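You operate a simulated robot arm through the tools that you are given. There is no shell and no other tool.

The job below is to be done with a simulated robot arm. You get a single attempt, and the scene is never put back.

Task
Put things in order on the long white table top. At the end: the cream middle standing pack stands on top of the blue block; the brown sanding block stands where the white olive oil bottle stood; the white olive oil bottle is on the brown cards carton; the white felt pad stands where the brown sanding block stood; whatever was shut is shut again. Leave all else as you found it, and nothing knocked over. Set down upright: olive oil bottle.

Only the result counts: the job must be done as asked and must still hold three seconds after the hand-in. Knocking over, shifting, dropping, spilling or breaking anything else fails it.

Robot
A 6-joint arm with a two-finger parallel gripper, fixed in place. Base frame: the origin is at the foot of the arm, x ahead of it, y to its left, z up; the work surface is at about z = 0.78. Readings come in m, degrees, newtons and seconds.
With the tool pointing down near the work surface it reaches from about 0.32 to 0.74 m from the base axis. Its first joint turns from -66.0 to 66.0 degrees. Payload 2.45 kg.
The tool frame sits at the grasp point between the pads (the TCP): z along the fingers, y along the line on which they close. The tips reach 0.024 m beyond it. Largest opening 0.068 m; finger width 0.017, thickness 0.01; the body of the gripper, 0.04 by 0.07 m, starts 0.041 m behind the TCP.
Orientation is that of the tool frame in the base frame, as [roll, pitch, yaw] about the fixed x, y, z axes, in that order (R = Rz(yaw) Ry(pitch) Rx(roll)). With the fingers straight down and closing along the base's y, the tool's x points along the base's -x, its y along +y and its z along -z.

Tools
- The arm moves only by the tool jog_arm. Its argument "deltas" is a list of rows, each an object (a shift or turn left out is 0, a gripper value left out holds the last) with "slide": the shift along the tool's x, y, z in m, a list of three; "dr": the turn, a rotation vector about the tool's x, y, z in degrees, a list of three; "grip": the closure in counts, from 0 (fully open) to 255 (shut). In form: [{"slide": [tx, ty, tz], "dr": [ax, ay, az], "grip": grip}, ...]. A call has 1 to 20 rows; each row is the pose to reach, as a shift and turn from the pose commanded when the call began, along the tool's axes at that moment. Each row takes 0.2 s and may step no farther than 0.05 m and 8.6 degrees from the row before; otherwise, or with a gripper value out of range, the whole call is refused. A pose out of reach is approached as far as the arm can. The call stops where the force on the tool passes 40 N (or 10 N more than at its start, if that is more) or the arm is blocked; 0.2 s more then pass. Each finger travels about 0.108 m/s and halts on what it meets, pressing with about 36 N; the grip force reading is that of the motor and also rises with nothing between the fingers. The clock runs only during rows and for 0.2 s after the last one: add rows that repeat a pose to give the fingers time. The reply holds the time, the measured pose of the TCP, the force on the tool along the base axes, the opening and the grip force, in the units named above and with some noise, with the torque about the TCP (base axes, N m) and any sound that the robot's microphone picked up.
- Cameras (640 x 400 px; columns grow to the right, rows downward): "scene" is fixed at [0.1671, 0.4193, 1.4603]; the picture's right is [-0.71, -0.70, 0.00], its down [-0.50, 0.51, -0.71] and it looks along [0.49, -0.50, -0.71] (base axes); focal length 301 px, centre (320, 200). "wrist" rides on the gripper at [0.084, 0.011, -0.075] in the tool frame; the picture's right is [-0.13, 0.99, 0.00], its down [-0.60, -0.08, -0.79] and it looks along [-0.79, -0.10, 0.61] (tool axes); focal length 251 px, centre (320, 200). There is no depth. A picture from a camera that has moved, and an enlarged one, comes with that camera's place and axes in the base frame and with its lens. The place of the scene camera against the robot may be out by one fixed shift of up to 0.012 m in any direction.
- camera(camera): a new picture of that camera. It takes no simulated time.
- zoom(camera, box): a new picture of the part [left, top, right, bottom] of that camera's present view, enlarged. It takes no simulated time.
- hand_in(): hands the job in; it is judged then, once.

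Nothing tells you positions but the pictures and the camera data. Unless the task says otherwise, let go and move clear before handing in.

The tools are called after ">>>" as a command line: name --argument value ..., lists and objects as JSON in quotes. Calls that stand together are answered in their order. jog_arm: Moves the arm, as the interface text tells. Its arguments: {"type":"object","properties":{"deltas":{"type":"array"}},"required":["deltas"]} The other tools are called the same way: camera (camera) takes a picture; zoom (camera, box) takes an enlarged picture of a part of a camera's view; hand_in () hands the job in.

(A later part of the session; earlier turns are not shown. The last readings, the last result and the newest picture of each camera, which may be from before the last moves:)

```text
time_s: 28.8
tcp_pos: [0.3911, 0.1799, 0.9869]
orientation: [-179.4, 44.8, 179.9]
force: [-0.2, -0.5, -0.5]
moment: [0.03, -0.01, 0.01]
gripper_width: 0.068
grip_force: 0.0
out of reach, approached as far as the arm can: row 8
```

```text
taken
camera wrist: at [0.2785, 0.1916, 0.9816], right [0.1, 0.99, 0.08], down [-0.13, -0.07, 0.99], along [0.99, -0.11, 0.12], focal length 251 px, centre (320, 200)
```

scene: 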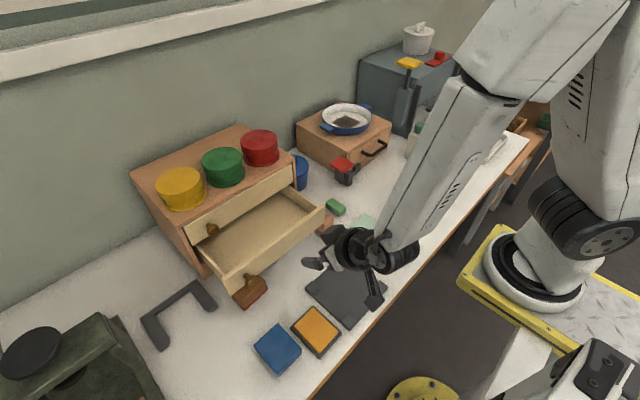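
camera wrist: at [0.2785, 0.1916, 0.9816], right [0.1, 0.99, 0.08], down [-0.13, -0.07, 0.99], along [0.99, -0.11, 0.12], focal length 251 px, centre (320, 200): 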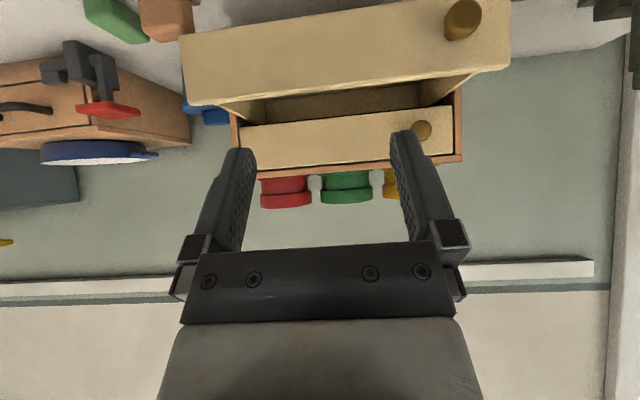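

The lower drawer is empty. I'll close it the same way.

>>> jog_arm --deltas '[{"slide": [0, 0.045, 0]}, {"slide": [0, 0.09, 0]}, {"slide": [0, 0.11, 0.03]}, {"slide": [0.002, 0.11, 0.07]}, {"slide": [0.002, 0.11, 0.0884]}, {"slide": [0.002, 0.11, 0.0884]}]'

>>> camera --camera "wrist"

```text
time_s: 30.2
tcp_pos: [0.4537, 0.2871, 0.9228]
orientation: [-179.6, 44.9, 180.0]
force: [-0.2, -0.5, 0.7]
moment: [0.02, 0.0, 0.01]
gripper_width: 0.068
grip_force: 0.1
```

```text
taken
camera wrist: at [0.34, 0.2977, 0.916], right [0.1, 0.99, 0.09], down [-0.13, -0.07, 0.99], along [0.99, -0.11, 0.12], focal length 251 px, centre (320, 200)
```

wrist: 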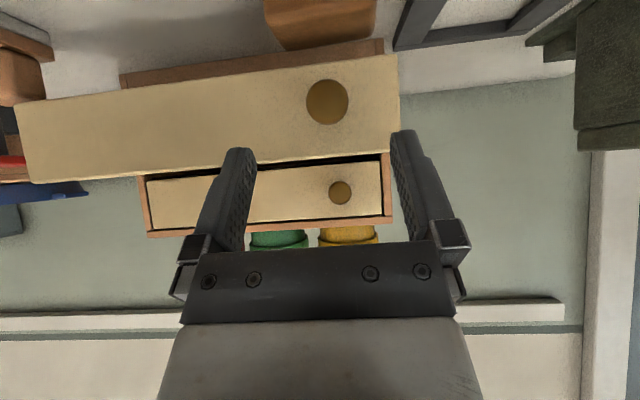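

>>> jog_arm --deltas '[{"slide": [0, 0.0025, 0.03]}, {"slide": [0.001, 0.0025, 0.058]}, {"slide": [0.001, 0.0025, 0.058], "grip": 255}, {"slide": [0.001, 0.0025, 0.058], "grip": 255}, {"slide": [0.001, 0.0025, 0.058], "grip": 255}]'

>>> jog_arm --deltas '[{"slide": [-0.014, 0, 0.014]}, {"slide": [-0.028, 0, 0.028]}, {"slide": [-0.042, 0, 0.042]}, {"slide": [-0.056, 0, 0.056]}, {"slide": [-0.07, 0, 0.07]}, {"slide": [-0.08, 0, 0.08]}, {"slide": [-0.0855, 0, 0.0855]}, {"slide": [-0.0855, 0, 0.0855]}]'

>>> camera --camera "wrist"

```text
time_s: 31.4
tcp_pos: [0.4936, 0.2902, 0.877]
orientation: [-179.5, 44.9, 180.0]
force: [1.5, 6.5, -5.1]
moment: [0.07, -0.22, 0.02]
gripper_width: 0.025
grip_force: 40.7
```

```text
time_s: 33.2
tcp_pos: [0.6128, 0.2898, 0.8769]
orientation: [-179.7, 44.5, -179.8]
force: [-36.4, 11.0, 0.0]
moment: [-0.01, 0.13, 0.15]
gripper_width: 0.0252
grip_force: 40.7
```

```text
taken
camera wrist: at [0.4998, 0.3008, 0.8728], right [0.09, 0.99, 0.09], down [-0.12, -0.07, 0.99], along [0.99, -0.1, 0.12], focal length 251 px, centre (320, 200)
```

wrist: 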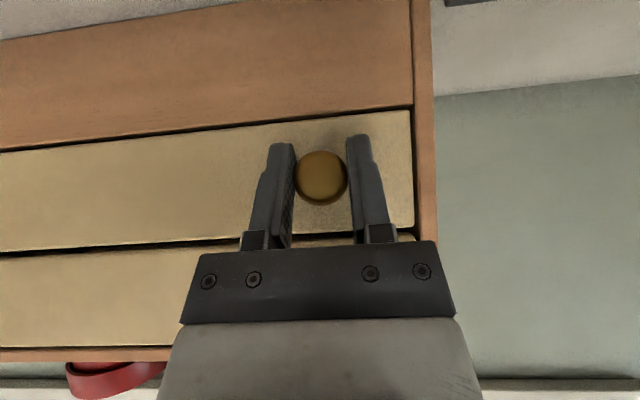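

Shut. Releasing, then going to inspect the box with the handle and its red clamp.

>>> jog_arm --deltas '[{"slide": [0.001, 0, -0.001], "grip": 255}, {"slide": [0.001, 0, -0.001], "grip": 0}, {"slide": [0.001, 0, -0.001], "grip": 0}, {"slide": [0.001, 0, -0.03], "grip": 0}, {"slide": [0, 0, -0.07]}, {"slide": [0, 0, -0.11]}, {"slide": [0, 0, -0.15]}]'

>>> zoom --camera "scene" --box '[160, 150, 340, 290]'

```text
time_s: 34.8
tcp_pos: [0.5095, 0.2879, 0.9872]
orientation: [-179.5, 44.9, 179.8]
force: [-1.3, 0.2, -1.0]
moment: [-0.01, 0.0, 0.0]
gripper_width: 0.0682
grip_force: 0.2
```

```text
2.86 times, centred on (250, 220) of scene
camera zoom: at [0.1671, 0.4193, 1.4603], right [-0.71, -0.7, 0.0], down [-0.5, 0.51, -0.71], along [0.49, -0.5, -0.71], focal length 860 px, centre (520, 143)
```

zoom: 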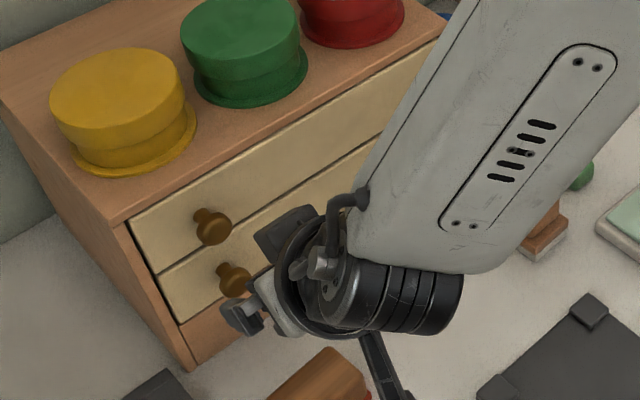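

>>> jog_arm --deltas '[{"slide": [0, 0, -0.045], "dr": [0, 5, 0]}, {"slide": [0, -0.01, -0.09], "dr": [0, 10, 0]}, {"slide": [0, -0.05, -0.115], "dr": [0, 15, 0]}, {"slide": [0, -0.098, -0.125], "dr": [0, 20, 0]}, {"slide": [0, -0.146, -0.129], "dr": [0, 25, 0]}, {"slide": [0, -0.195, -0.129], "dr": [0, 30, 0]}, {"slide": [0, -0.244, -0.129], "dr": [0, 35, 0]}, {"slide": [0, -0.293, -0.129], "dr": [0, 40, 0]}, {"slide": [0, -0.342, -0.129], "dr": [0, 45, 0]}, {"slide": [0, -0.39, -0.129], "dr": [0, 45, 0]}, {"slide": [0, -0.438, -0.129], "dr": [0, 45, 0]}, {"slide": [0, -0.438, -0.129], "dr": [0, 45, 0]}]'

>>> camera --camera "wrist"

```text
time_s: 37.4
tcp_pos: [0.4167, -0.1468, 1.0778]
orientation: [-179.7, -0.2, 179.6]
force: [0.1, 0.3, 0.7]
moment: [-0.02, 0.01, 0.02]
gripper_width: 0.068
grip_force: 0.1
```

```text
taken
camera wrist: at [0.3312, -0.1347, 1.1534], right [0.14, 0.99, -0.01], down [0.61, -0.08, 0.79], along [0.78, -0.11, -0.61], focal length 251 px, centre (320, 200)
```

wrist: 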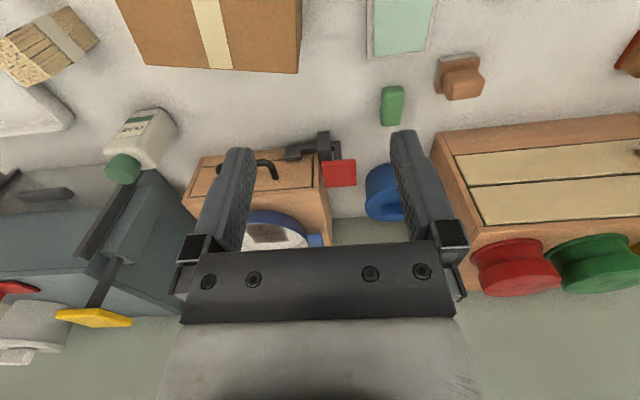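

>>> zoom --camera "wrist" --box '[180, 110, 400, 260]'

>>> zoom --camera "wrist" --box '[0, 80, 210, 360]'

>>> zoom --camera "scene" --box '[320, 130, 400, 200]'

```text
2.67 times, centred on (290, 185) of wrist
camera zoom: at [0.3312, -0.1347, 1.1534], right [0.14, 0.99, -0.01], down [0.61, -0.08, 0.79], along [0.78, -0.11, -0.61], focal length 670 px, centre (400, 240)
```

zoom: 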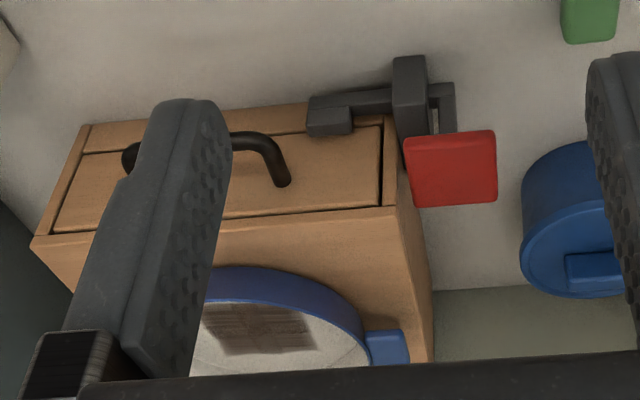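

```text
1.43 times, centred on (105, 220) of wrist
camera zoom: at [0.3312, -0.1347, 1.1534], right [0.14, 0.99, -0.01], down [0.61, -0.08, 0.79], along [0.78, -0.11, -0.61], focal length 359 px, centre (627, 171)
```

zoom: 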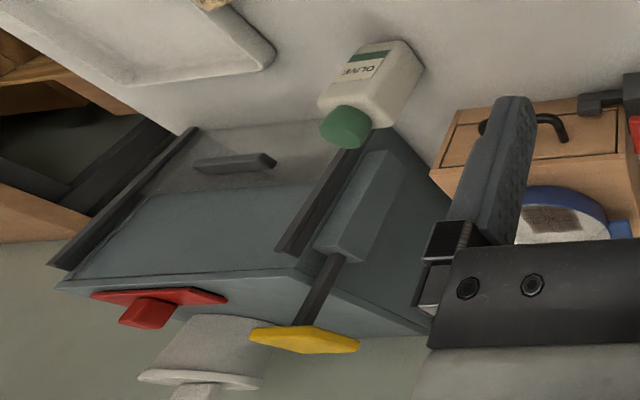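

```text
5.71 times, centred on (360, 165) of scene
camera zoom: at [0.1671, 0.4192, 1.4603], right [-0.71, -0.7, 0.0], down [-0.5, 0.51, -0.71], along [0.49, -0.5, -0.71], focal length 1721 px, centre (91, 400)
```

zoom: 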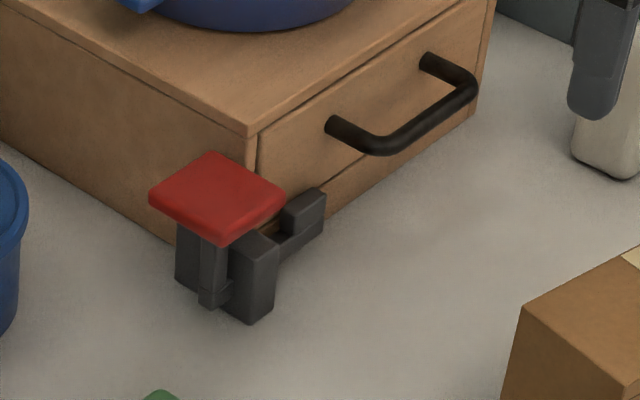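

The box's drawer is held by a lever latch with a red paddle; the grey cabinet has a panel between rails and a yellow paddle. I'll go closer to view the grey cabinet front.

>>> jog_arm --deltas '[{"slide": [0.01, -0.045, 0]}, {"slide": [0.02, -0.09, 0]}, {"slide": [0.03, -0.135, 0]}, {"slide": [0.04, -0.18, 0], "dr": [0, 0, 5]}, {"slide": [0.05, -0.225, 0], "dr": [0, 0, 10]}, {"slide": [0.06, -0.26, 0], "dr": [0, 0, 15]}, {"slide": [0.06, -0.28, 0], "dr": [0, 0, 15]}, {"slide": [0.06, -0.28, 0], "dr": [0, 0, 15]}]'

>>> camera --camera "wrist"

>>> camera --camera "scene"

```text
time_s: 39.2
tcp_pos: [0.3546, -0.4279, 1.0799]
orientation: [-179.8, 0.0, 164.6]
force: [-0.5, -0.3, 0.7]
moment: [0.04, -0.03, 0.0]
gripper_width: 0.0682
grip_force: 0.1
```

```text
taken
camera wrist: at [0.2767, -0.3949, 1.1552], right [0.39, 0.92, -0.01], down [0.56, -0.23, 0.79], along [0.73, -0.31, -0.61], focal length 251 px, centre (320, 200)
```

wrist: 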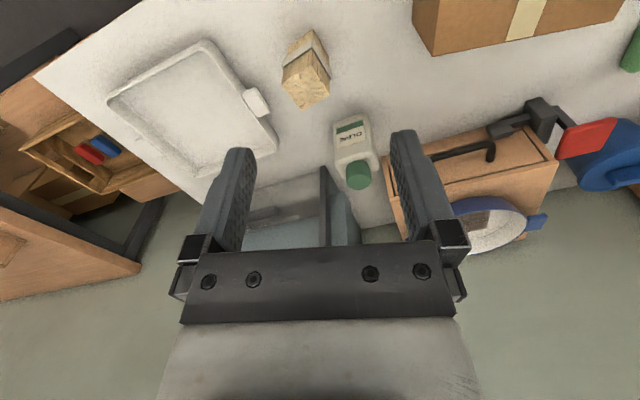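

```text
taken
```

scene: 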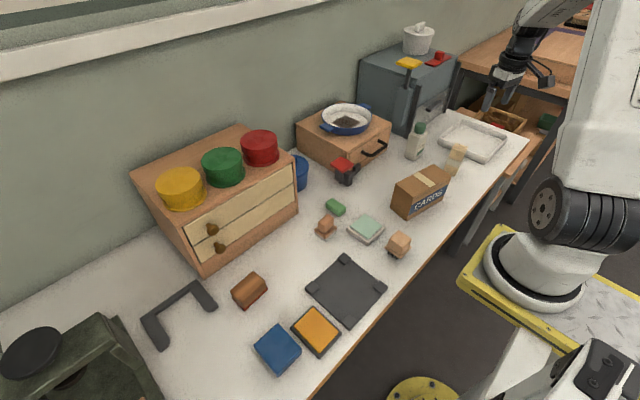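

There's a small white rounded piece at the tray near the stick bundle. Zooming in.

>>> zoom --camera "wrist" --box '[90, 20, 390, 200]'

>>> zoom --camera "wrist" --box '[220, 140, 420, 260]'

>>> zoom --camera "scene" --box '[350, 20, 550, 190]'

```text
2.13 times, centred on (240, 110) of wrist
camera zoom: at [0.2767, -0.3949, 1.1552], right [0.39, 0.92, -0.01], down [0.56, -0.23, 0.79], along [0.73, -0.31, -0.61], focal length 536 px, centre (491, 392)
```

zoom: 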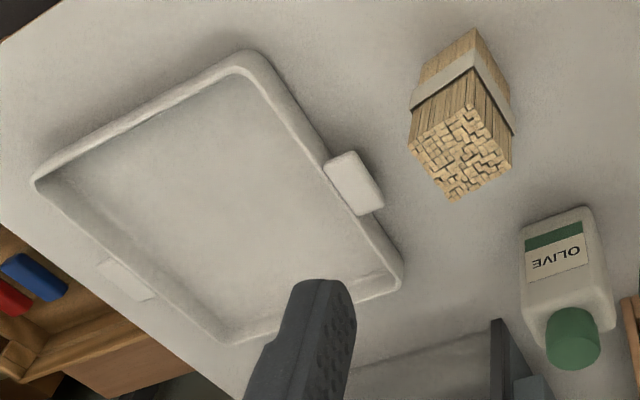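

```text
3.20 times, centred on (320, 200) of wrist
camera zoom: at [0.2767, -0.3949, 1.1552], right [0.39, 0.92, -0.01], down [0.56, -0.23, 0.79], along [0.73, -0.31, -0.61], focal length 805 px, centre (320, 200)
```

zoom: 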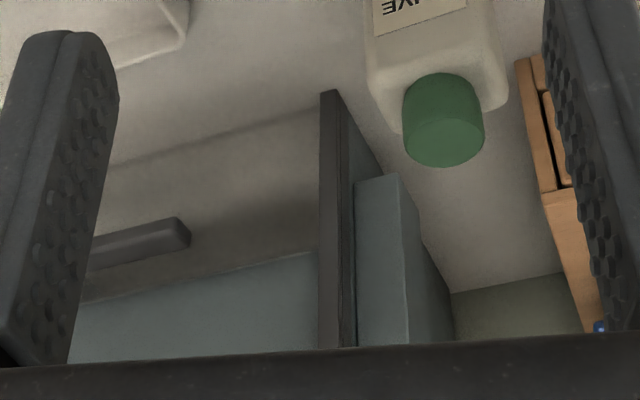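

```text
2.35 times, centred on (450, 105) of scene
camera zoom: at [0.1671, 0.4193, 1.4603], right [-0.71, -0.7, 0.0], down [-0.5, 0.51, -0.71], along [0.49, -0.5, -0.71], focal length 709 px, centre (14, 424)
```

zoom: 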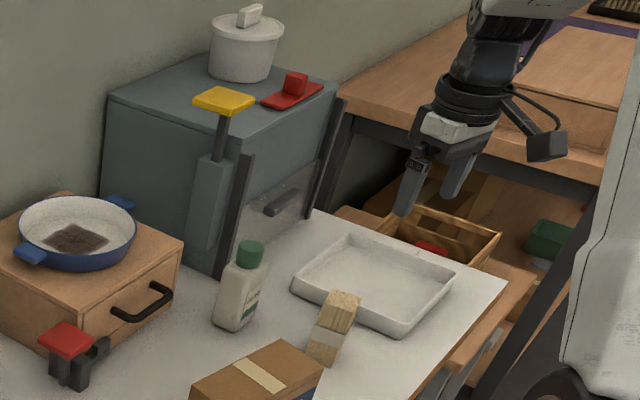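

The tray just has lug handles. I'll go back and study the red latch on the drawer box from a lower angle.

>>> jog_arm --deltas '[{"slide": [0.003, 0.045, 0.0], "dr": [0, 0, -3]}, {"slide": [0.006, 0.09, 0.0], "dr": [0, 0, -6]}, {"slide": [0.009, 0.135, 0.0], "dr": [0, 0, -9]}, {"slide": [0.012, 0.18, 0.0], "dr": [0, 0, -12]}, {"slide": [0.015, 0.225, 0.0], "dr": [0, 0, -15]}, {"slide": [0.017, 0.27, 0.02], "dr": [0, 0, -15]}, {"slide": [0.019, 0.3, 0.05], "dr": [0, 0, -15]}, {"slide": [0.019, 0.314, 0.08], "dr": [0, 0, -15]}, {"slide": [0.019, 0.314, 0.08], "dr": [0, 0, -15]}]'

>>> jog_arm --deltas '[{"dr": [0, -8, 0]}, {"dr": [0, -16, 0]}, {"dr": [0, -24, 0]}, {"dr": [0, -24, 0]}]'

>>> camera --camera "wrist"

```text
time_s: 41.2
tcp_pos: [0.4167, -0.1178, 0.9985]
orientation: [-179.5, 0.0, 179.6]
force: [1.1, 0.1, 0.8]
moment: [-0.02, 0.01, -0.02]
gripper_width: 0.0681
grip_force: 0.1
```

```text
time_s: 42.2
tcp_pos: [0.4189, -0.1193, 0.9994]
orientation: [-179.9, 21.8, 179.7]
force: [0.1, -0.7, -1.0]
moment: [0.01, -0.01, 0.0]
gripper_width: 0.068
grip_force: 0.0
```

```text
taken
camera wrist: at [0.3129, -0.1082, 1.0385], right [0.13, 0.99, 0.05], down [0.26, -0.08, 0.96], along [0.96, -0.11, -0.27], focal length 251 px, centre (320, 200)
```

wrist: 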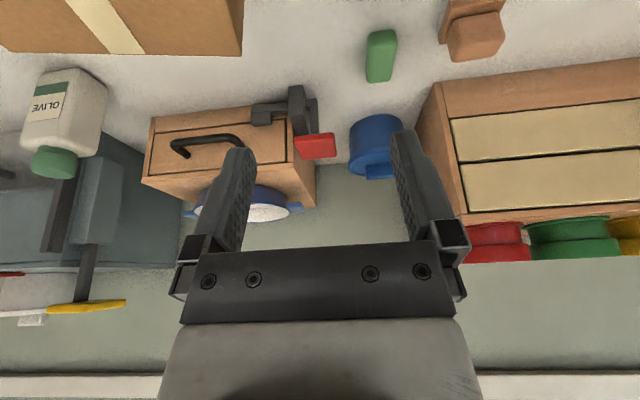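

>>> zoom --camera "wrist" --box '[130, 70, 350, 230]'

>>> zoom --camera "wrist" --box '[230, 70, 360, 170]'

>>> zoom --camera "wrist" --box '[0, 60, 190, 340]'

```text
2.50 times, centred on (240, 150) of wrist
camera zoom: at [0.3129, -0.1082, 1.0385], right [0.13, 0.99, 0.05], down [0.26, -0.08, 0.96], along [0.96, -0.11, -0.27], focal length 629 px, centre (520, 325)
```

zoom: 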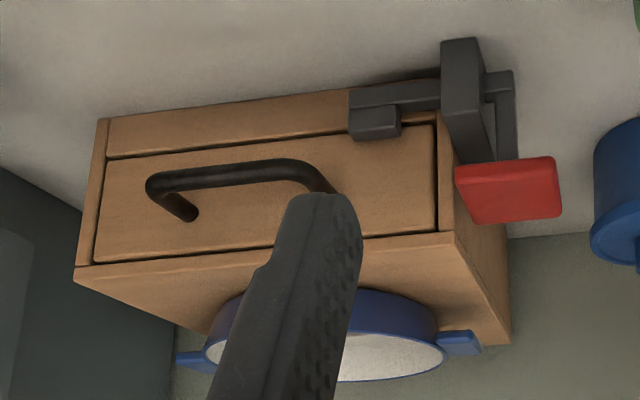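

```text
4.00 times, centred on (295, 120) of wrist
camera zoom: at [0.3129, -0.1082, 1.0385], right [0.13, 0.99, 0.05], down [0.26, -0.08, 0.96], along [0.96, -0.11, -0.27], focal length 1006 px, centre (420, 520)
```

zoom: 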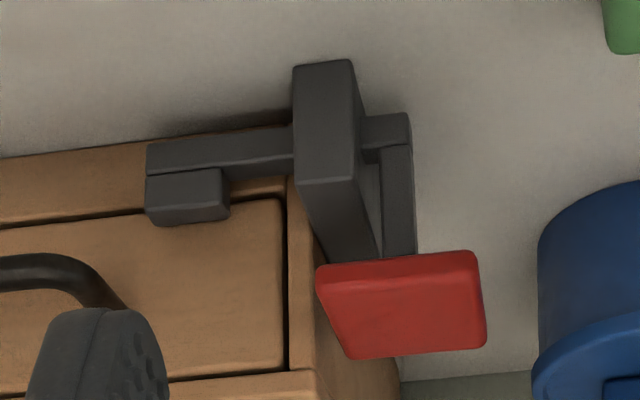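

```text
1.43 times, centred on (95, 200) of wrist
camera zoom: at [0.3129, -0.1082, 1.0385], right [0.13, 0.99, 0.05], down [0.26, -0.08, 0.96], along [0.96, -0.11, -0.27], focal length 359 px, centre (641, 200)
```

zoom: 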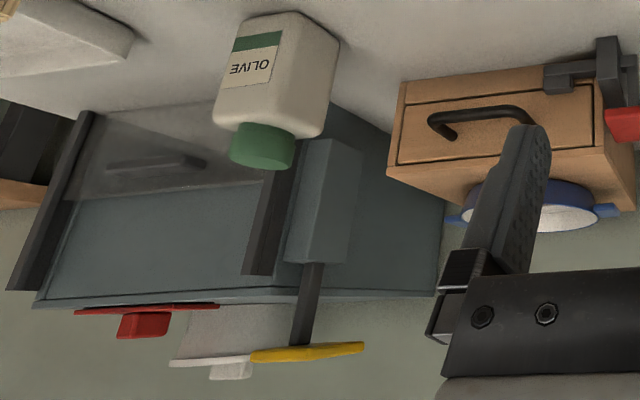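

The latch looks like a spring/slider bar whose stop blocks the drawer. Before touching it, I'll peer into the grey cabinet through its front panel.

>>> jog_arm --deltas '[{"dr": [0, 7, 0]}, {"dr": [0, 15, 0]}, {"dr": [0, 22, 0]}]'

>>> jog_arm --deltas '[{"slide": [0.015, -0.045, -0.01], "dr": [0, 0, 6]}, {"slide": [0.03, -0.09, -0.02], "dr": [0, 0, 12]}, {"slide": [0.045, -0.135, -0.02], "dr": [0, 0, 18]}, {"slide": [0.06, -0.18, -0.02], "dr": [0, 0, 24]}, {"slide": [0.06, -0.225, -0.02], "dr": [0, 0, 30]}, {"slide": [0.06, -0.25, -0.02], "dr": [0, 0, 35]}, {"slide": [0.06, -0.25, -0.02], "dr": [0, 0, 35]}]'

>>> jog_arm --deltas '[{"dr": [0, -8, 0]}, {"dr": [0, -16, 0]}, {"dr": [0, -24, 0]}, {"dr": [0, -24, 0]}]'

>>> camera --camera "wrist"

```text
time_s: 43.0
tcp_pos: [0.4192, -0.1186, 0.9994]
orientation: [-179.6, 2.0, 179.7]
force: [0.7, -0.6, 1.1]
moment: [0.03, -0.02, 0.01]
gripper_width: 0.0682
grip_force: 0.0
```

```text
time_s: 44.6
tcp_pos: [0.357, -0.3712, 1.0184]
orientation: [179.2, 1.6, 144.5]
force: [0.4, 0.2, 0.9]
moment: [0.03, -0.05, 0.01]
gripper_width: 0.0679
grip_force: 0.0
```

```text
time_s: 45.6
tcp_pos: [0.3558, -0.3702, 1.0191]
orientation: [179.2, 25.8, 144.2]
force: [0.1, -0.1, 0.8]
moment: [-0.01, -0.02, -0.05]
gripper_width: 0.068
grip_force: 0.1
```

```text
taken
camera wrist: at [0.2725, -0.2988, 1.0512], right [0.67, 0.74, 0.07], down [0.11, -0.19, 0.98], along [0.73, -0.65, -0.21], focal length 251 px, centre (320, 200)
```

wrist: 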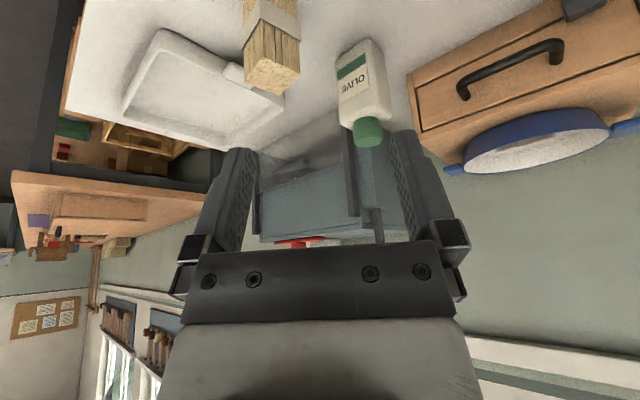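

>>> zoom --camera "wrist" --box '[230, 100, 430, 250]'

```text
2.67 times, centred on (330, 175) of wrist
camera zoom: at [0.2725, -0.2988, 1.0512], right [0.67, 0.74, 0.07], down [0.11, -0.19, 0.98], along [0.73, -0.65, -0.21], focal length 670 px, centre (293, 267)
```

zoom: 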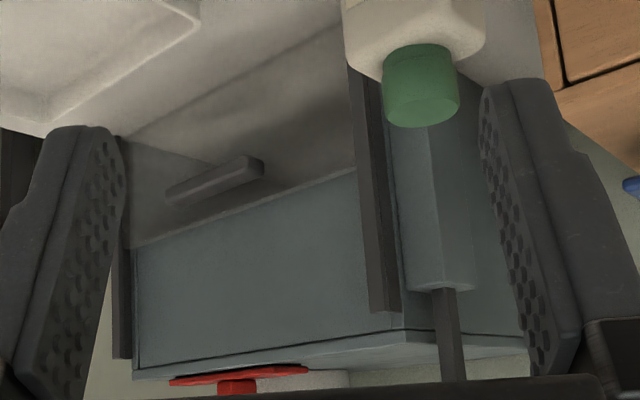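

The grey cabinet looks empty. Now I'll look closely at the two candidate "felt pads" (mint-topped pad and the small brown-handled piece with the white base).

>>> jog_arm --deltas '[{"dr": [0, 8, 0]}, {"dr": [0, 16, 0]}, {"dr": [0, 25.5, 0]}]'

>>> jog_arm --deltas '[{"slide": [0.02, 0.03, 0], "dr": [0, 0, -7]}, {"slide": [0.045, 0.07, 0], "dr": [0, 0, -14]}, {"slide": [0.07, 0.11, 0], "dr": [0, 0, -21]}, {"slide": [0.095, 0.15, 0], "dr": [0, 0, -28]}, {"slide": [0.12, 0.19, 0], "dr": [0, 0, -35]}, {"slide": [0.145, 0.23, 0], "dr": [0, 0, -35.5]}, {"slide": [0.17, 0.27, 0], "dr": [0, 0, -35.5]}, {"slide": [0.185, 0.295, 0], "dr": [0, 0, -35.5]}]'

>>> camera --camera "wrist"

```text
refused: row 3 steps farther than a row can; nothing moved
```

```text
time_s: 47.4
tcp_pos: [0.4115, -0.0308, 0.9414]
orientation: [-164.6, 21.0, -176.0]
force: [0.4, -0.6, 1.1]
moment: [-0.04, 0.02, -0.02]
gripper_width: 0.0681
grip_force: 0.1
out of reach, approached as far as the arm can: row 4, 5, 6, 7, 8
```

```text
taken
camera wrist: at [0.3059, -0.0076, 0.977], right [0.15, 0.97, -0.2], down [0.27, 0.15, 0.95], along [0.95, -0.2, -0.24], focal length 251 px, centre (320, 200)
```

wrist: 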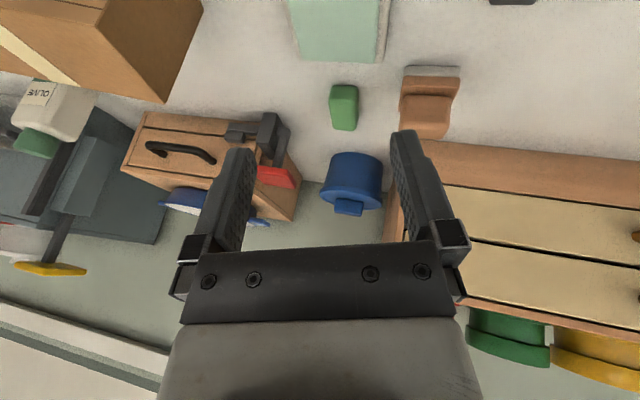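

I moved with the tool still tilted (first call was refused); nothing was touched. Straightening the tool and rising a little.

>>> jog_arm --deltas '[{"slide": [-0.006, -0.004, -0.015], "dr": [-3.7, 5.4, 0.3]}, {"slide": [-0.012, -0.008, -0.03], "dr": [-7.35, 10.75, 0.6]}, {"slide": [-0.018, -0.0124, -0.045], "dr": [-11, 16.1, 0.9]}, {"slide": [-0.018, -0.0124, -0.045], "dr": [-14.7, 21.5, 1.2]}, {"slide": [-0.018, -0.0124, -0.045], "dr": [-14.7, 21.5, 1.2]}]'

>>> camera --camera "wrist"

```text
time_s: 48.6
tcp_pos: [0.3936, -0.057, 0.9563]
orientation: [-175.0, 2.9, 179.1]
force: [-0.5, -0.1, -0.4]
moment: [0.01, 0.03, 0.03]
gripper_width: 0.0678
grip_force: 0.0
out of reach, approached as far as the arm can: row 1, 2, 3, 4, 5
```

```text
taken
camera wrist: at [0.3055, -0.0398, 1.0271], right [0.15, 0.99, -0.08], down [0.56, -0.02, 0.83], along [0.81, -0.17, -0.56], focal length 251 px, centre (320, 200)
```

wrist: 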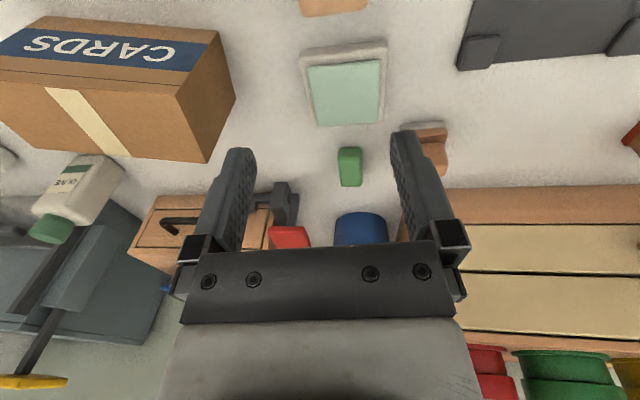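

>>> jog_arm --deltas '[{"slide": [-0.01, 0, -0.02], "dr": [-2.5, 1.5, -0.4]}, {"slide": [-0.02, 0.02, -0.04], "dr": [-5, 2.9, -0.9]}, {"slide": [-0.02, 0.02, -0.04], "dr": [-5, 2.9, -0.9]}]'

>>> zoom --camera "wrist" --box '[280, 20, 480, 200]'

>>> camera --camera "wrist"

```text
time_s: 49.4
tcp_pos: [0.3898, -0.0527, 0.9549]
orientation: [-174.8, 1.0, 179.9]
force: [0.4, 0.9, -0.3]
moment: [0.0, 0.02, -0.02]
gripper_width: 0.068
grip_force: 0.0
out of reach, approached as far as the arm can: row 1, 2, 3
```

```text
2.22 times, centred on (380, 110) of wrist
camera zoom: at [0.3037, -0.0363, 1.0271], right [0.13, 0.99, -0.09], down [0.59, -0.01, 0.81], along [0.8, -0.16, -0.58], focal length 559 px, centre (187, 400)
```

zoom: 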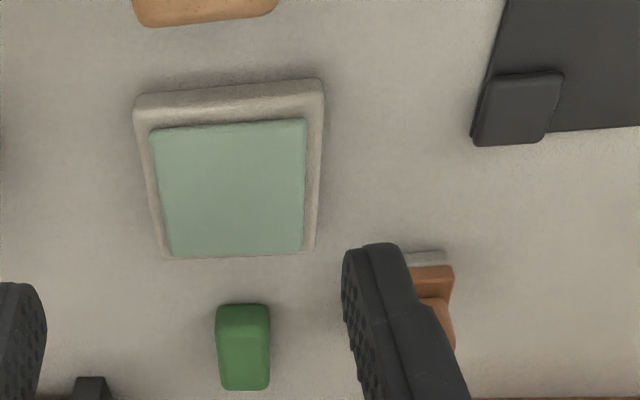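

```text
taken
camera wrist: at [0.3037, -0.0363, 1.0271], right [0.13, 0.99, -0.09], down [0.59, -0.01, 0.81], along [0.8, -0.16, -0.58], focal length 251 px, centre (320, 200)
```

wrist: 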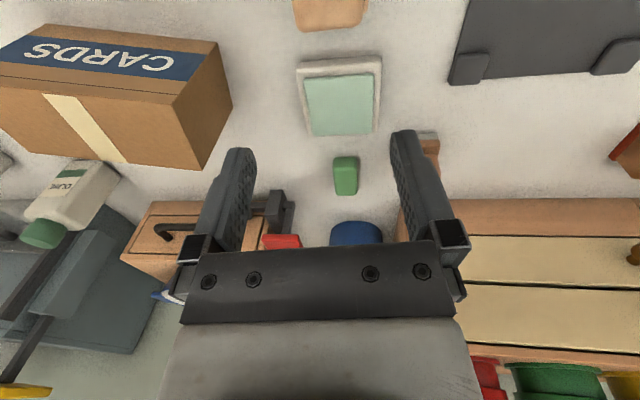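

>>> jog_arm --deltas '[{"slide": [-0.02, 0, -0.02]}, {"slide": [-0.04, 0, -0.04]}, {"slide": [-0.06, 0, -0.06]}, {"slide": [-0.06, 0, -0.06]}]'

```text
time_s: 50.4
tcp_pos: [0.4411, -0.0618, 0.9973]
orientation: [-171.8, 1.6, -179.7]
force: [-0.4, 1.1, 0.3]
moment: [0.02, 0.01, 0.03]
gripper_width: 0.0678
grip_force: 0.0
out of reach, approached as far as the arm can: row 1, 2, 3, 4
```

The arm seems caught at a wrist limit; I'll lift and go back towards the starting pose to unwind it.

>>> jog_arm --deltas '[{"slide": [-0.01, 0.01, -0.04]}, {"slide": [-0.02, 0.02, -0.08]}, {"slide": [-0.03, 0.03, -0.12]}, {"slide": [-0.04, 0.04, -0.16]}, {"slide": [-0.05, 0.05, -0.17]}, {"slide": [-0.05, 0.05, -0.17]}]'

>>> camera --camera "scene"

```text
time_s: 51.8
tcp_pos: [0.4862, 0.0123, 1.1438]
orientation: [-166.7, 3.1, -179.6]
force: [0.2, 0.2, 0.1]
moment: [0.0, -0.03, -0.02]
gripper_width: 0.068
grip_force: 0.0
out of reach, approached as far as the arm can: row 1, 2, 3, 4, 5, 6
```

```text
taken
```

scene: 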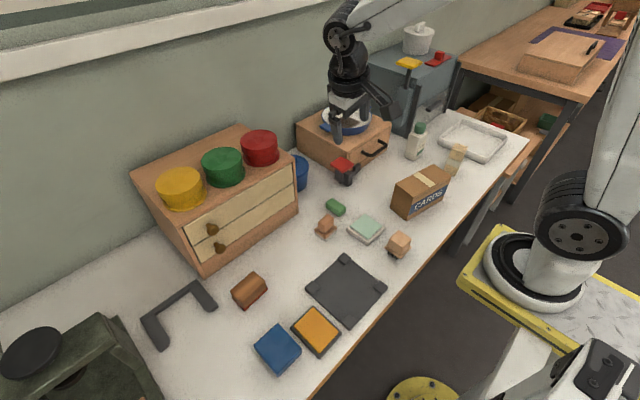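

>>> jog_arm --deltas '[{"slide": [0.0, -0.04, 0], "dr": [-4, 0, 0]}, {"slide": [0.0, -0.08, 0], "dr": [-8, 0, 2]}, {"slide": [0.0, -0.12, 0], "dr": [-12, 2, 4]}, {"slide": [0.0, -0.16, 0], "dr": [-13, 3, 8]}, {"slide": [0.0, -0.2, 0], "dr": [-13, 3, 14]}, {"slide": [0.0, -0.24, 0], "dr": [-13, 3, 20]}, {"slide": [0.0, -0.24, 0], "dr": [-13, 3, 20]}]'

```text
time_s: 53.4
tcp_pos: [0.4877, -0.1834, 1.1527]
orientation: [-166.4, 4.6, 161.0]
force: [-0.1, -0.4, -0.5]
moment: [-0.02, 0.04, -0.01]
gripper_width: 0.068
grip_force: 0.1
out of reach, approached as far as the arm can: row 1, 2, 3, 4, 5, 6, 7
```

>>> jog_arm --deltas '[{"slide": [0.012, -0.03, 0.029], "dr": [-1.65, -3.2, 3.2]}, {"slide": [0.025, -0.061, 0.059], "dr": [-3.3, -6.4, 6.4]}, {"slide": [0.037, -0.092, 0.088], "dr": [-4.95, -9.6, 9.6]}, {"slide": [0.05, -0.122, 0.118], "dr": [-6.6, -12.8, 12.8]}, {"slide": [0.062, -0.153, 0.147], "dr": [-8.25, -16, 16]}, {"slide": [0.0744, -0.1834, 0.1766], "dr": [-9.9, -19.2, 19.1]}, {"slide": [0.0744, -0.1834, 0.1766], "dr": [-9.9, -19.2, 19.1]}]'

```text
time_s: 55.2
tcp_pos: [0.3814, -0.4092, 1.0523]
orientation: [165.6, 43.4, 119.4]
force: [0.4, -0.2, 0.9]
moment: [-0.01, 0.03, -0.03]
gripper_width: 0.068
grip_force: 0.0
out of reach, approached as far as the arm can: row 1, 2, 3, 4, 5, 6
stopped in row 7: the arm was blocked; the commanded pose is now the measured one
```

>>> camera --camera "scene"

>>> camera --camera "wrist"

```text
taken
```

scene: 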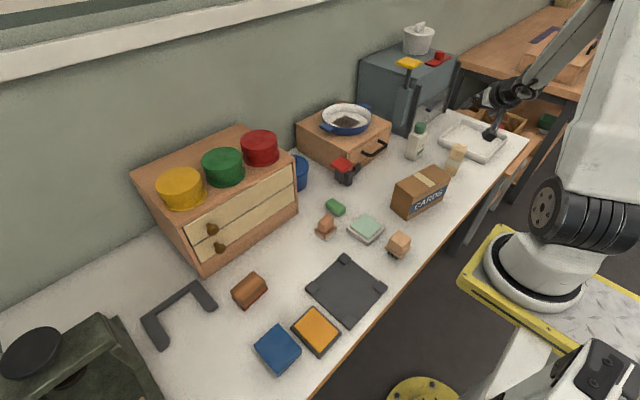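

```text
taken
camera wrist: at [0.3182, -0.3162, 1.0497], right [0.8, 0.54, 0.27], down [-0.28, -0.07, 0.96], along [0.53, -0.84, 0.09], focal length 251 px, centre (320, 200)
```

wrist: 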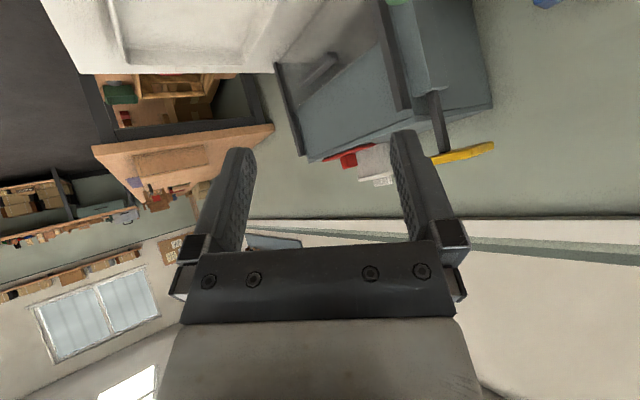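

>>> jog_arm --deltas '[{"slide": [0, 0.016, -0.014], "dr": [0.6, 7.5, -3.1]}, {"slide": [0, 0.033, -0.028], "dr": [1.2, 15, -6.2]}, {"slide": [-0.001, 0.05, -0.043], "dr": [1.9, 22.6, -9.4]}, {"slide": [-0.001, 0.066, -0.057], "dr": [2.5, 30.2, -12.5]}, {"slide": [-0.002, 0.083, -0.071], "dr": [3.1, 37.7, -15.6]}, {"slide": [-0.0024, 0.0996, -0.0858], "dr": [3.8, 45.3, -18.8]}, {"slide": [-0.0024, 0.0996, -0.0858], "dr": [3.8, 45.3, -18.8]}]'

```text
time_s: 56.8
tcp_pos: [0.4109, -0.3099, 1.1332]
orientation: [-179.8, -0.1, 145.0]
force: [-0.2, -0.1, -0.4]
moment: [0.01, 0.02, 0.03]
gripper_width: 0.068
grip_force: 0.0
```

Back to a clean tool-down pose. Now going over the middle to inspect the small pieces closely.

>>> jog_arm --deltas '[{"slide": [0.018, 0.036, 0.01], "dr": [0, 0, -5]}, {"slide": [0.037, 0.072, 0.02], "dr": [0, 0, -10]}, {"slide": [0.055, 0.108, 0.03], "dr": [0, 0, -15]}, {"slide": [0.073, 0.144, 0.045], "dr": [0, 0, -20]}, {"slide": [0.092, 0.18, 0.065], "dr": [0, 0, -25]}, {"slide": [0.11, 0.216, 0.085], "dr": [0, 0, -30]}, {"slide": [0.1278, 0.2522, 0.105], "dr": [0, 0, -35]}, {"slide": [0.1278, 0.2522, 0.13], "dr": [0, 0, -35]}, {"slide": [0.1278, 0.2522, 0.13], "dr": [0, 0, -35]}]'

>>> camera --camera "wrist"

>>> zoom --camera "wrist" --box '[250, 0, 450, 150]'

```text
time_s: 58.8
tcp_pos: [0.4502, -0.027, 1.0019]
orientation: [-180.0, -0.1, -180.0]
force: [-0.1, -0.2, -0.9]
moment: [0.01, -0.02, -0.01]
gripper_width: 0.0678
grip_force: 0.1
```

```text
taken
camera wrist: at [0.3657, -0.0165, 1.0775], right [0.13, 0.99, 0.0], down [0.6, -0.08, 0.79], along [0.79, -0.1, -0.61], focal length 251 px, centre (320, 200)
```

wrist: 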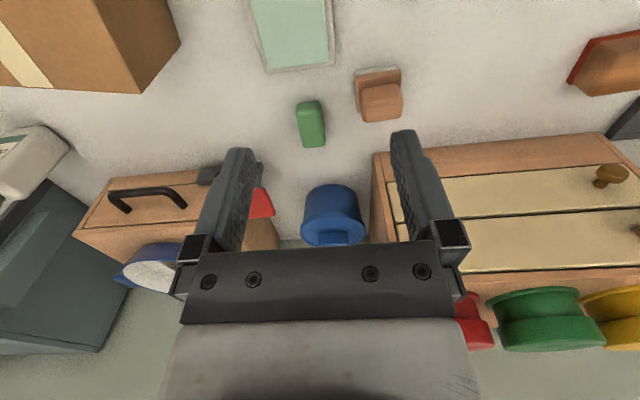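

```text
2.67 times, centred on (350, 75) of wrist
camera zoom: at [0.3657, -0.0165, 1.0775], right [0.13, 0.99, 0.0], down [0.6, -0.08, 0.79], along [0.79, -0.1, -0.61], focal length 670 px, centre (240, 533)
```

zoom: 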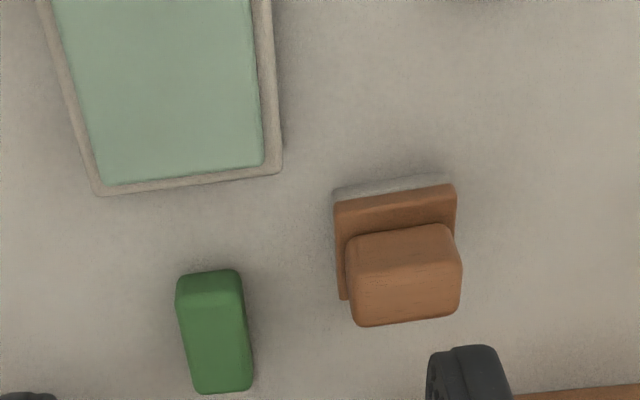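

The small piece (brown handle, whitish base) may be the felt pad. Next I'll probe the red paddle latch, at about (0.62, -0.146, 0.875), to get into the box drawer.

>>> jog_arm --deltas '[{"slide": [-0.03, -0.03, 0], "grip": 255}, {"slide": [-0.06, -0.06, 0]}, {"slide": [-0.09, -0.09, 0]}, {"slide": [-0.12, -0.113, 0]}, {"slide": [-0.15, -0.113, 0]}, {"slide": [-0.17, -0.113, 0]}, {"slide": [-0.17, -0.113, 0.03]}, {"slide": [-0.17, -0.113, 0.05]}]'

>>> camera --camera "wrist"

>>> zoom --camera "scene" --box '[280, 80, 420, 210]'

```text
time_s: 60.6
tcp_pos: [0.62, -0.1427, 0.9506]
orientation: [-179.8, 0.0, 179.9]
force: [0.3, 0.1, -0.3]
moment: [0.01, 0.03, -0.01]
gripper_width: 0.0
grip_force: 23.2
```

```text
taken
camera wrist: at [0.5362, -0.1324, 1.0268], right [0.13, 0.99, 0.0], down [0.6, -0.08, 0.79], along [0.79, -0.1, -0.61], focal length 251 px, centre (320, 200)
```

wrist: 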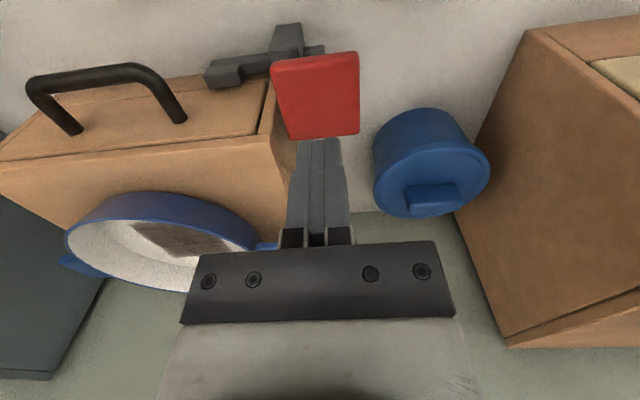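

```text
3.08 times, centred on (350, 145) of scene
camera zoom: at [0.1671, 0.4193, 1.4603], right [-0.71, -0.7, 0.0], down [-0.5, 0.51, -0.71], along [0.49, -0.5, -0.71], focal length 927 px, centre (228, 369)
```

zoom: 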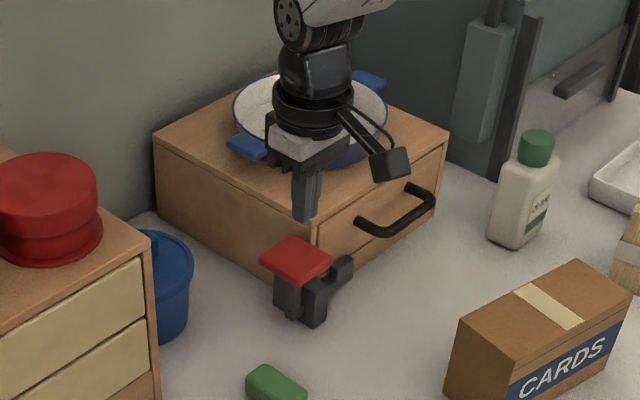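

>>> jog_arm --deltas '[{"slide": [-0.008, 0, 0.02]}, {"slide": [-0.008, 0, 0.04]}, {"slide": [-0.008, 0, 0.05]}, {"slide": [-0.008, 0, 0.055]}, {"slide": [-0.008, 0, 0.06]}]'

>>> zoom --camera "scene" --box '[300, 110, 410, 200]'

```text
time_s: 61.8
tcp_pos: [0.631, -0.1444, 0.8912]
orientation: [-179.9, 0.0, 179.9]
force: [-0.4, 0.8, 2.4]
moment: [0.02, 0.01, -0.03]
gripper_width: 0.0002
grip_force: 23.5
```

```text
4.44 times, centred on (355, 155) of scene
camera zoom: at [0.167, 0.4193, 1.4603], right [-0.71, -0.7, 0.0], down [-0.5, 0.51, -0.71], along [0.49, -0.5, -0.71], focal length 1339 px, centre (164, 400)
```

zoom: 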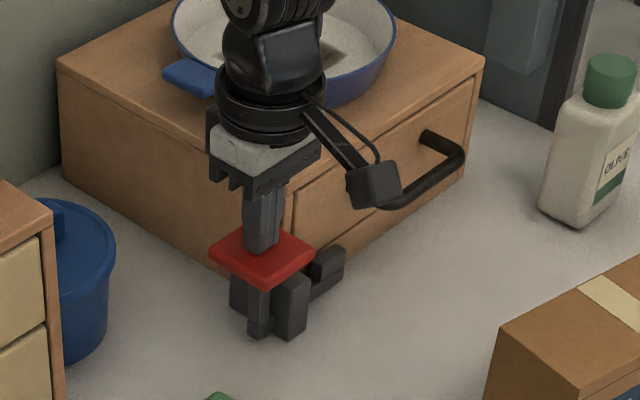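

>>> jog_arm --deltas '[{"slide": [0, 0, 0.005]}, {"slide": [0, 0, 0.01]}, {"slide": [0, 0, 0.015]}]'

>>> zoom --camera "scene" --box '[300, 110, 410, 200]'

>>> camera --camera "wrist"

```text
time_s: 62.4
tcp_pos: [0.6327, -0.1445, 0.887]
orientation: [-179.8, 0.3, -180.0]
force: [-3.4, 0.8, 9.5]
moment: [0.05, 0.18, -0.01]
gripper_width: 0.0001
grip_force: 23.7
stopped in row 3: the force on the tool passed its limit at 48 N (the readings are from after the stop); the commanded pose is now the measured one
```

```text
4.44 times, centred on (355, 155) of scene
camera zoom: at [0.1668, 0.4193, 1.4603], right [-0.71, -0.7, 0.0], down [-0.5, 0.51, -0.71], along [0.49, -0.5, -0.71], focal length 1339 px, centre (164, 400)
```

zoom: 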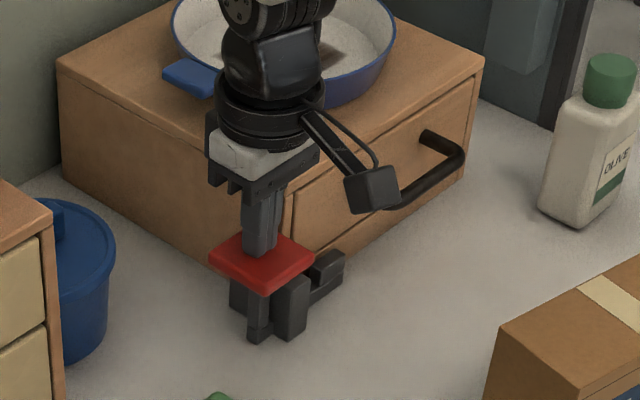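

```text
taken
camera wrist: at [0.5467, -0.1336, 0.9627], right [0.13, 0.99, 0.0], down [0.6, -0.08, 0.8], along [0.79, -0.1, -0.6], focal length 251 px, centre (320, 200)
```

wrist: 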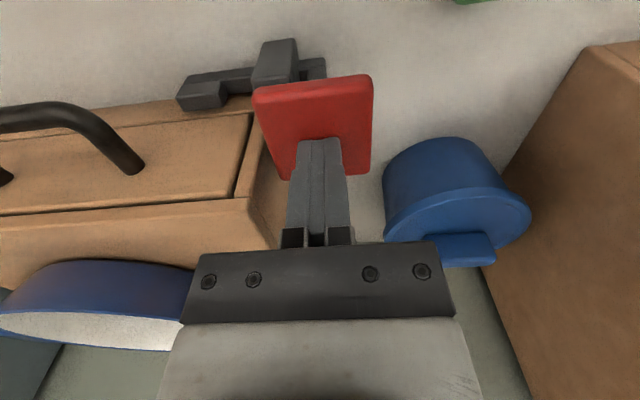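

>>> jog_arm --deltas '[{"slide": [0, 0, -0.02]}, {"slide": [0, 0, -0.05]}]'

>>> zoom --camera "scene" --box '[300, 110, 410, 200]'

>>> camera --camera "wrist"

```text
time_s: 63.0
tcp_pos: [0.6302, -0.1455, 0.9357]
orientation: [180.0, 0.3, 179.9]
force: [0.4, -0.1, 0.2]
moment: [0.01, -0.03, 0.0]
gripper_width: 0.0
grip_force: 23.7
```

```text
4.44 times, centred on (355, 155) of scene
camera zoom: at [0.167, 0.4193, 1.4603], right [-0.71, -0.7, 0.0], down [-0.5, 0.51, -0.71], along [0.49, -0.5, -0.71], focal length 1339 px, centre (164, 400)
```

zoom: 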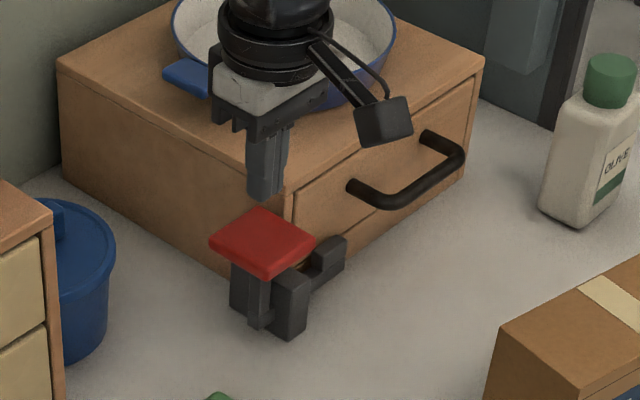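

```text
taken
camera wrist: at [0.5457, -0.1339, 1.0107], right [0.13, 0.99, 0.0], down [0.6, -0.08, 0.8], along [0.79, -0.1, -0.61], focal length 251 px, centre (320, 200)
```

wrist: 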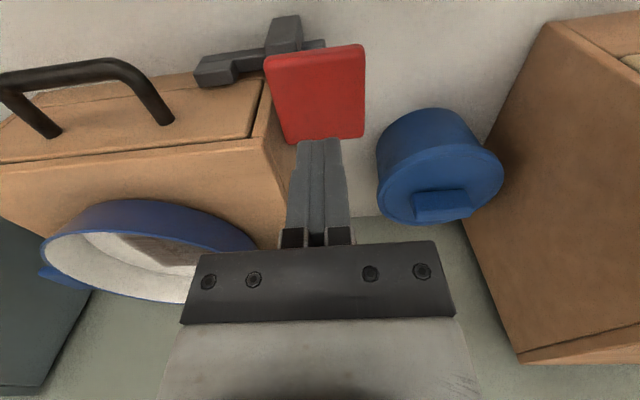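

The paddle slides down about 18 mm against a light spring (~2–3 N) and lowers the stop, then springs back. So a weight (e.g. the oil bottle) resting on the paddle would hold it open. I'll now look at the bottle closely.

>>> jog_arm --deltas '[{"slide": [0.0, 0, -0.045], "grip": 0}, {"slide": [0.0, 0, -0.09]}, {"slide": [0.01, 0, -0.135]}, {"slide": [0.04, -0.03, -0.15]}, {"slide": [0.07, -0.07, -0.15]}, {"slide": [0.1, -0.11, -0.15]}, {"slide": [0.13, -0.15, -0.15]}, {"slide": [0.16, -0.19, -0.15]}, {"slide": [0.19, -0.23, -0.15]}, {"slide": [0.21, -0.26, -0.15]}, {"slide": [0.21, -0.26, -0.15]}]'

>>> camera --camera "wrist"

```text
time_s: 65.4
tcp_pos: [0.4202, -0.4043, 1.0821]
orientation: [-180.0, 0.2, -180.0]
force: [0.0, 0.6, 0.0]
moment: [-0.01, 0.0, -0.03]
gripper_width: 0.0679
grip_force: 0.0
```

```text
taken
camera wrist: at [0.3346, -0.3931, 1.1579], right [0.13, 0.99, 0.0], down [0.6, -0.08, 0.8], along [0.79, -0.1, -0.61], focal length 251 px, centre (320, 200)
```

wrist: 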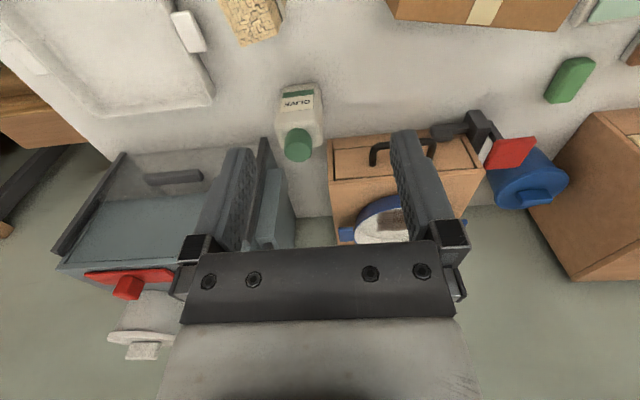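

>>> zoom --camera "wrist" --box '[240, 60, 360, 180]'

>>> zoom --camera "scene" --box '[390, 110, 450, 170]'

>>> zoom --camera "wrist" --box '[320, 90, 560, 250]'

```text
3.33 times, centred on (300, 120) of wrist
camera zoom: at [0.3346, -0.3931, 1.1579], right [0.13, 0.99, 0.0], down [0.6, -0.08, 0.8], along [0.79, -0.1, -0.61], focal length 838 px, centre (387, 467)
```

zoom: 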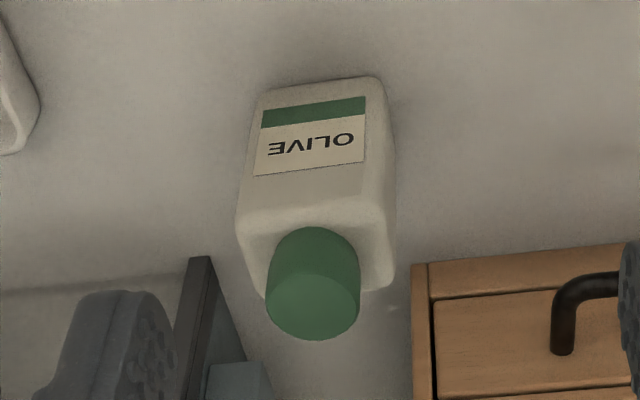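

```text
6.67 times, centred on (420, 140) of scene
camera zoom: at [0.1671, 0.4192, 1.4603], right [-0.71, -0.7, 0.0], down [-0.5, 0.51, -0.71], along [0.49, -0.5, -0.71], focal length 2008 px, centre (-347, 600)
```

zoom: 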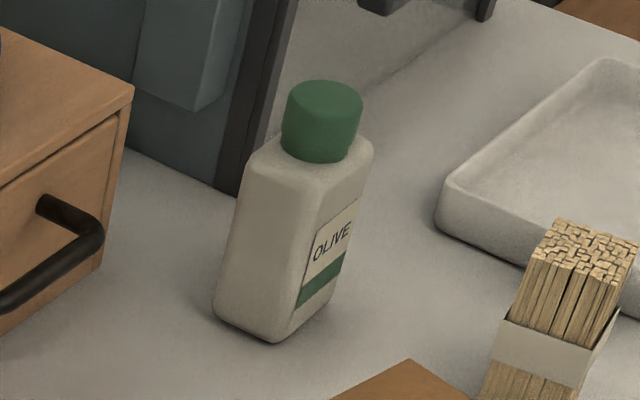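

```text
2.50 times, centred on (440, 170) of wrist
camera zoom: at [0.3346, -0.3931, 1.1579], right [0.13, 0.99, 0.0], down [0.6, -0.08, 0.8], along [0.79, -0.1, -0.61], focal length 629 px, centre (20, 275)
```

zoom: 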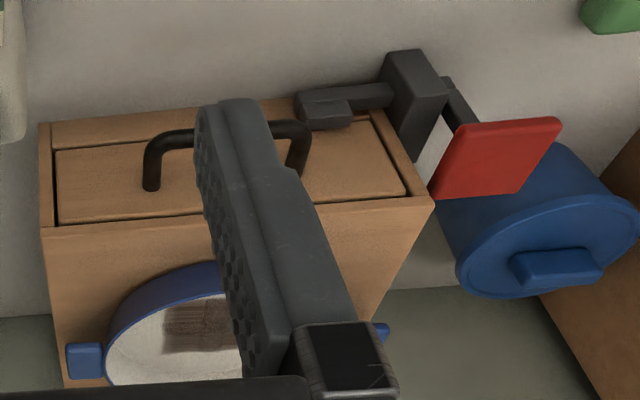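

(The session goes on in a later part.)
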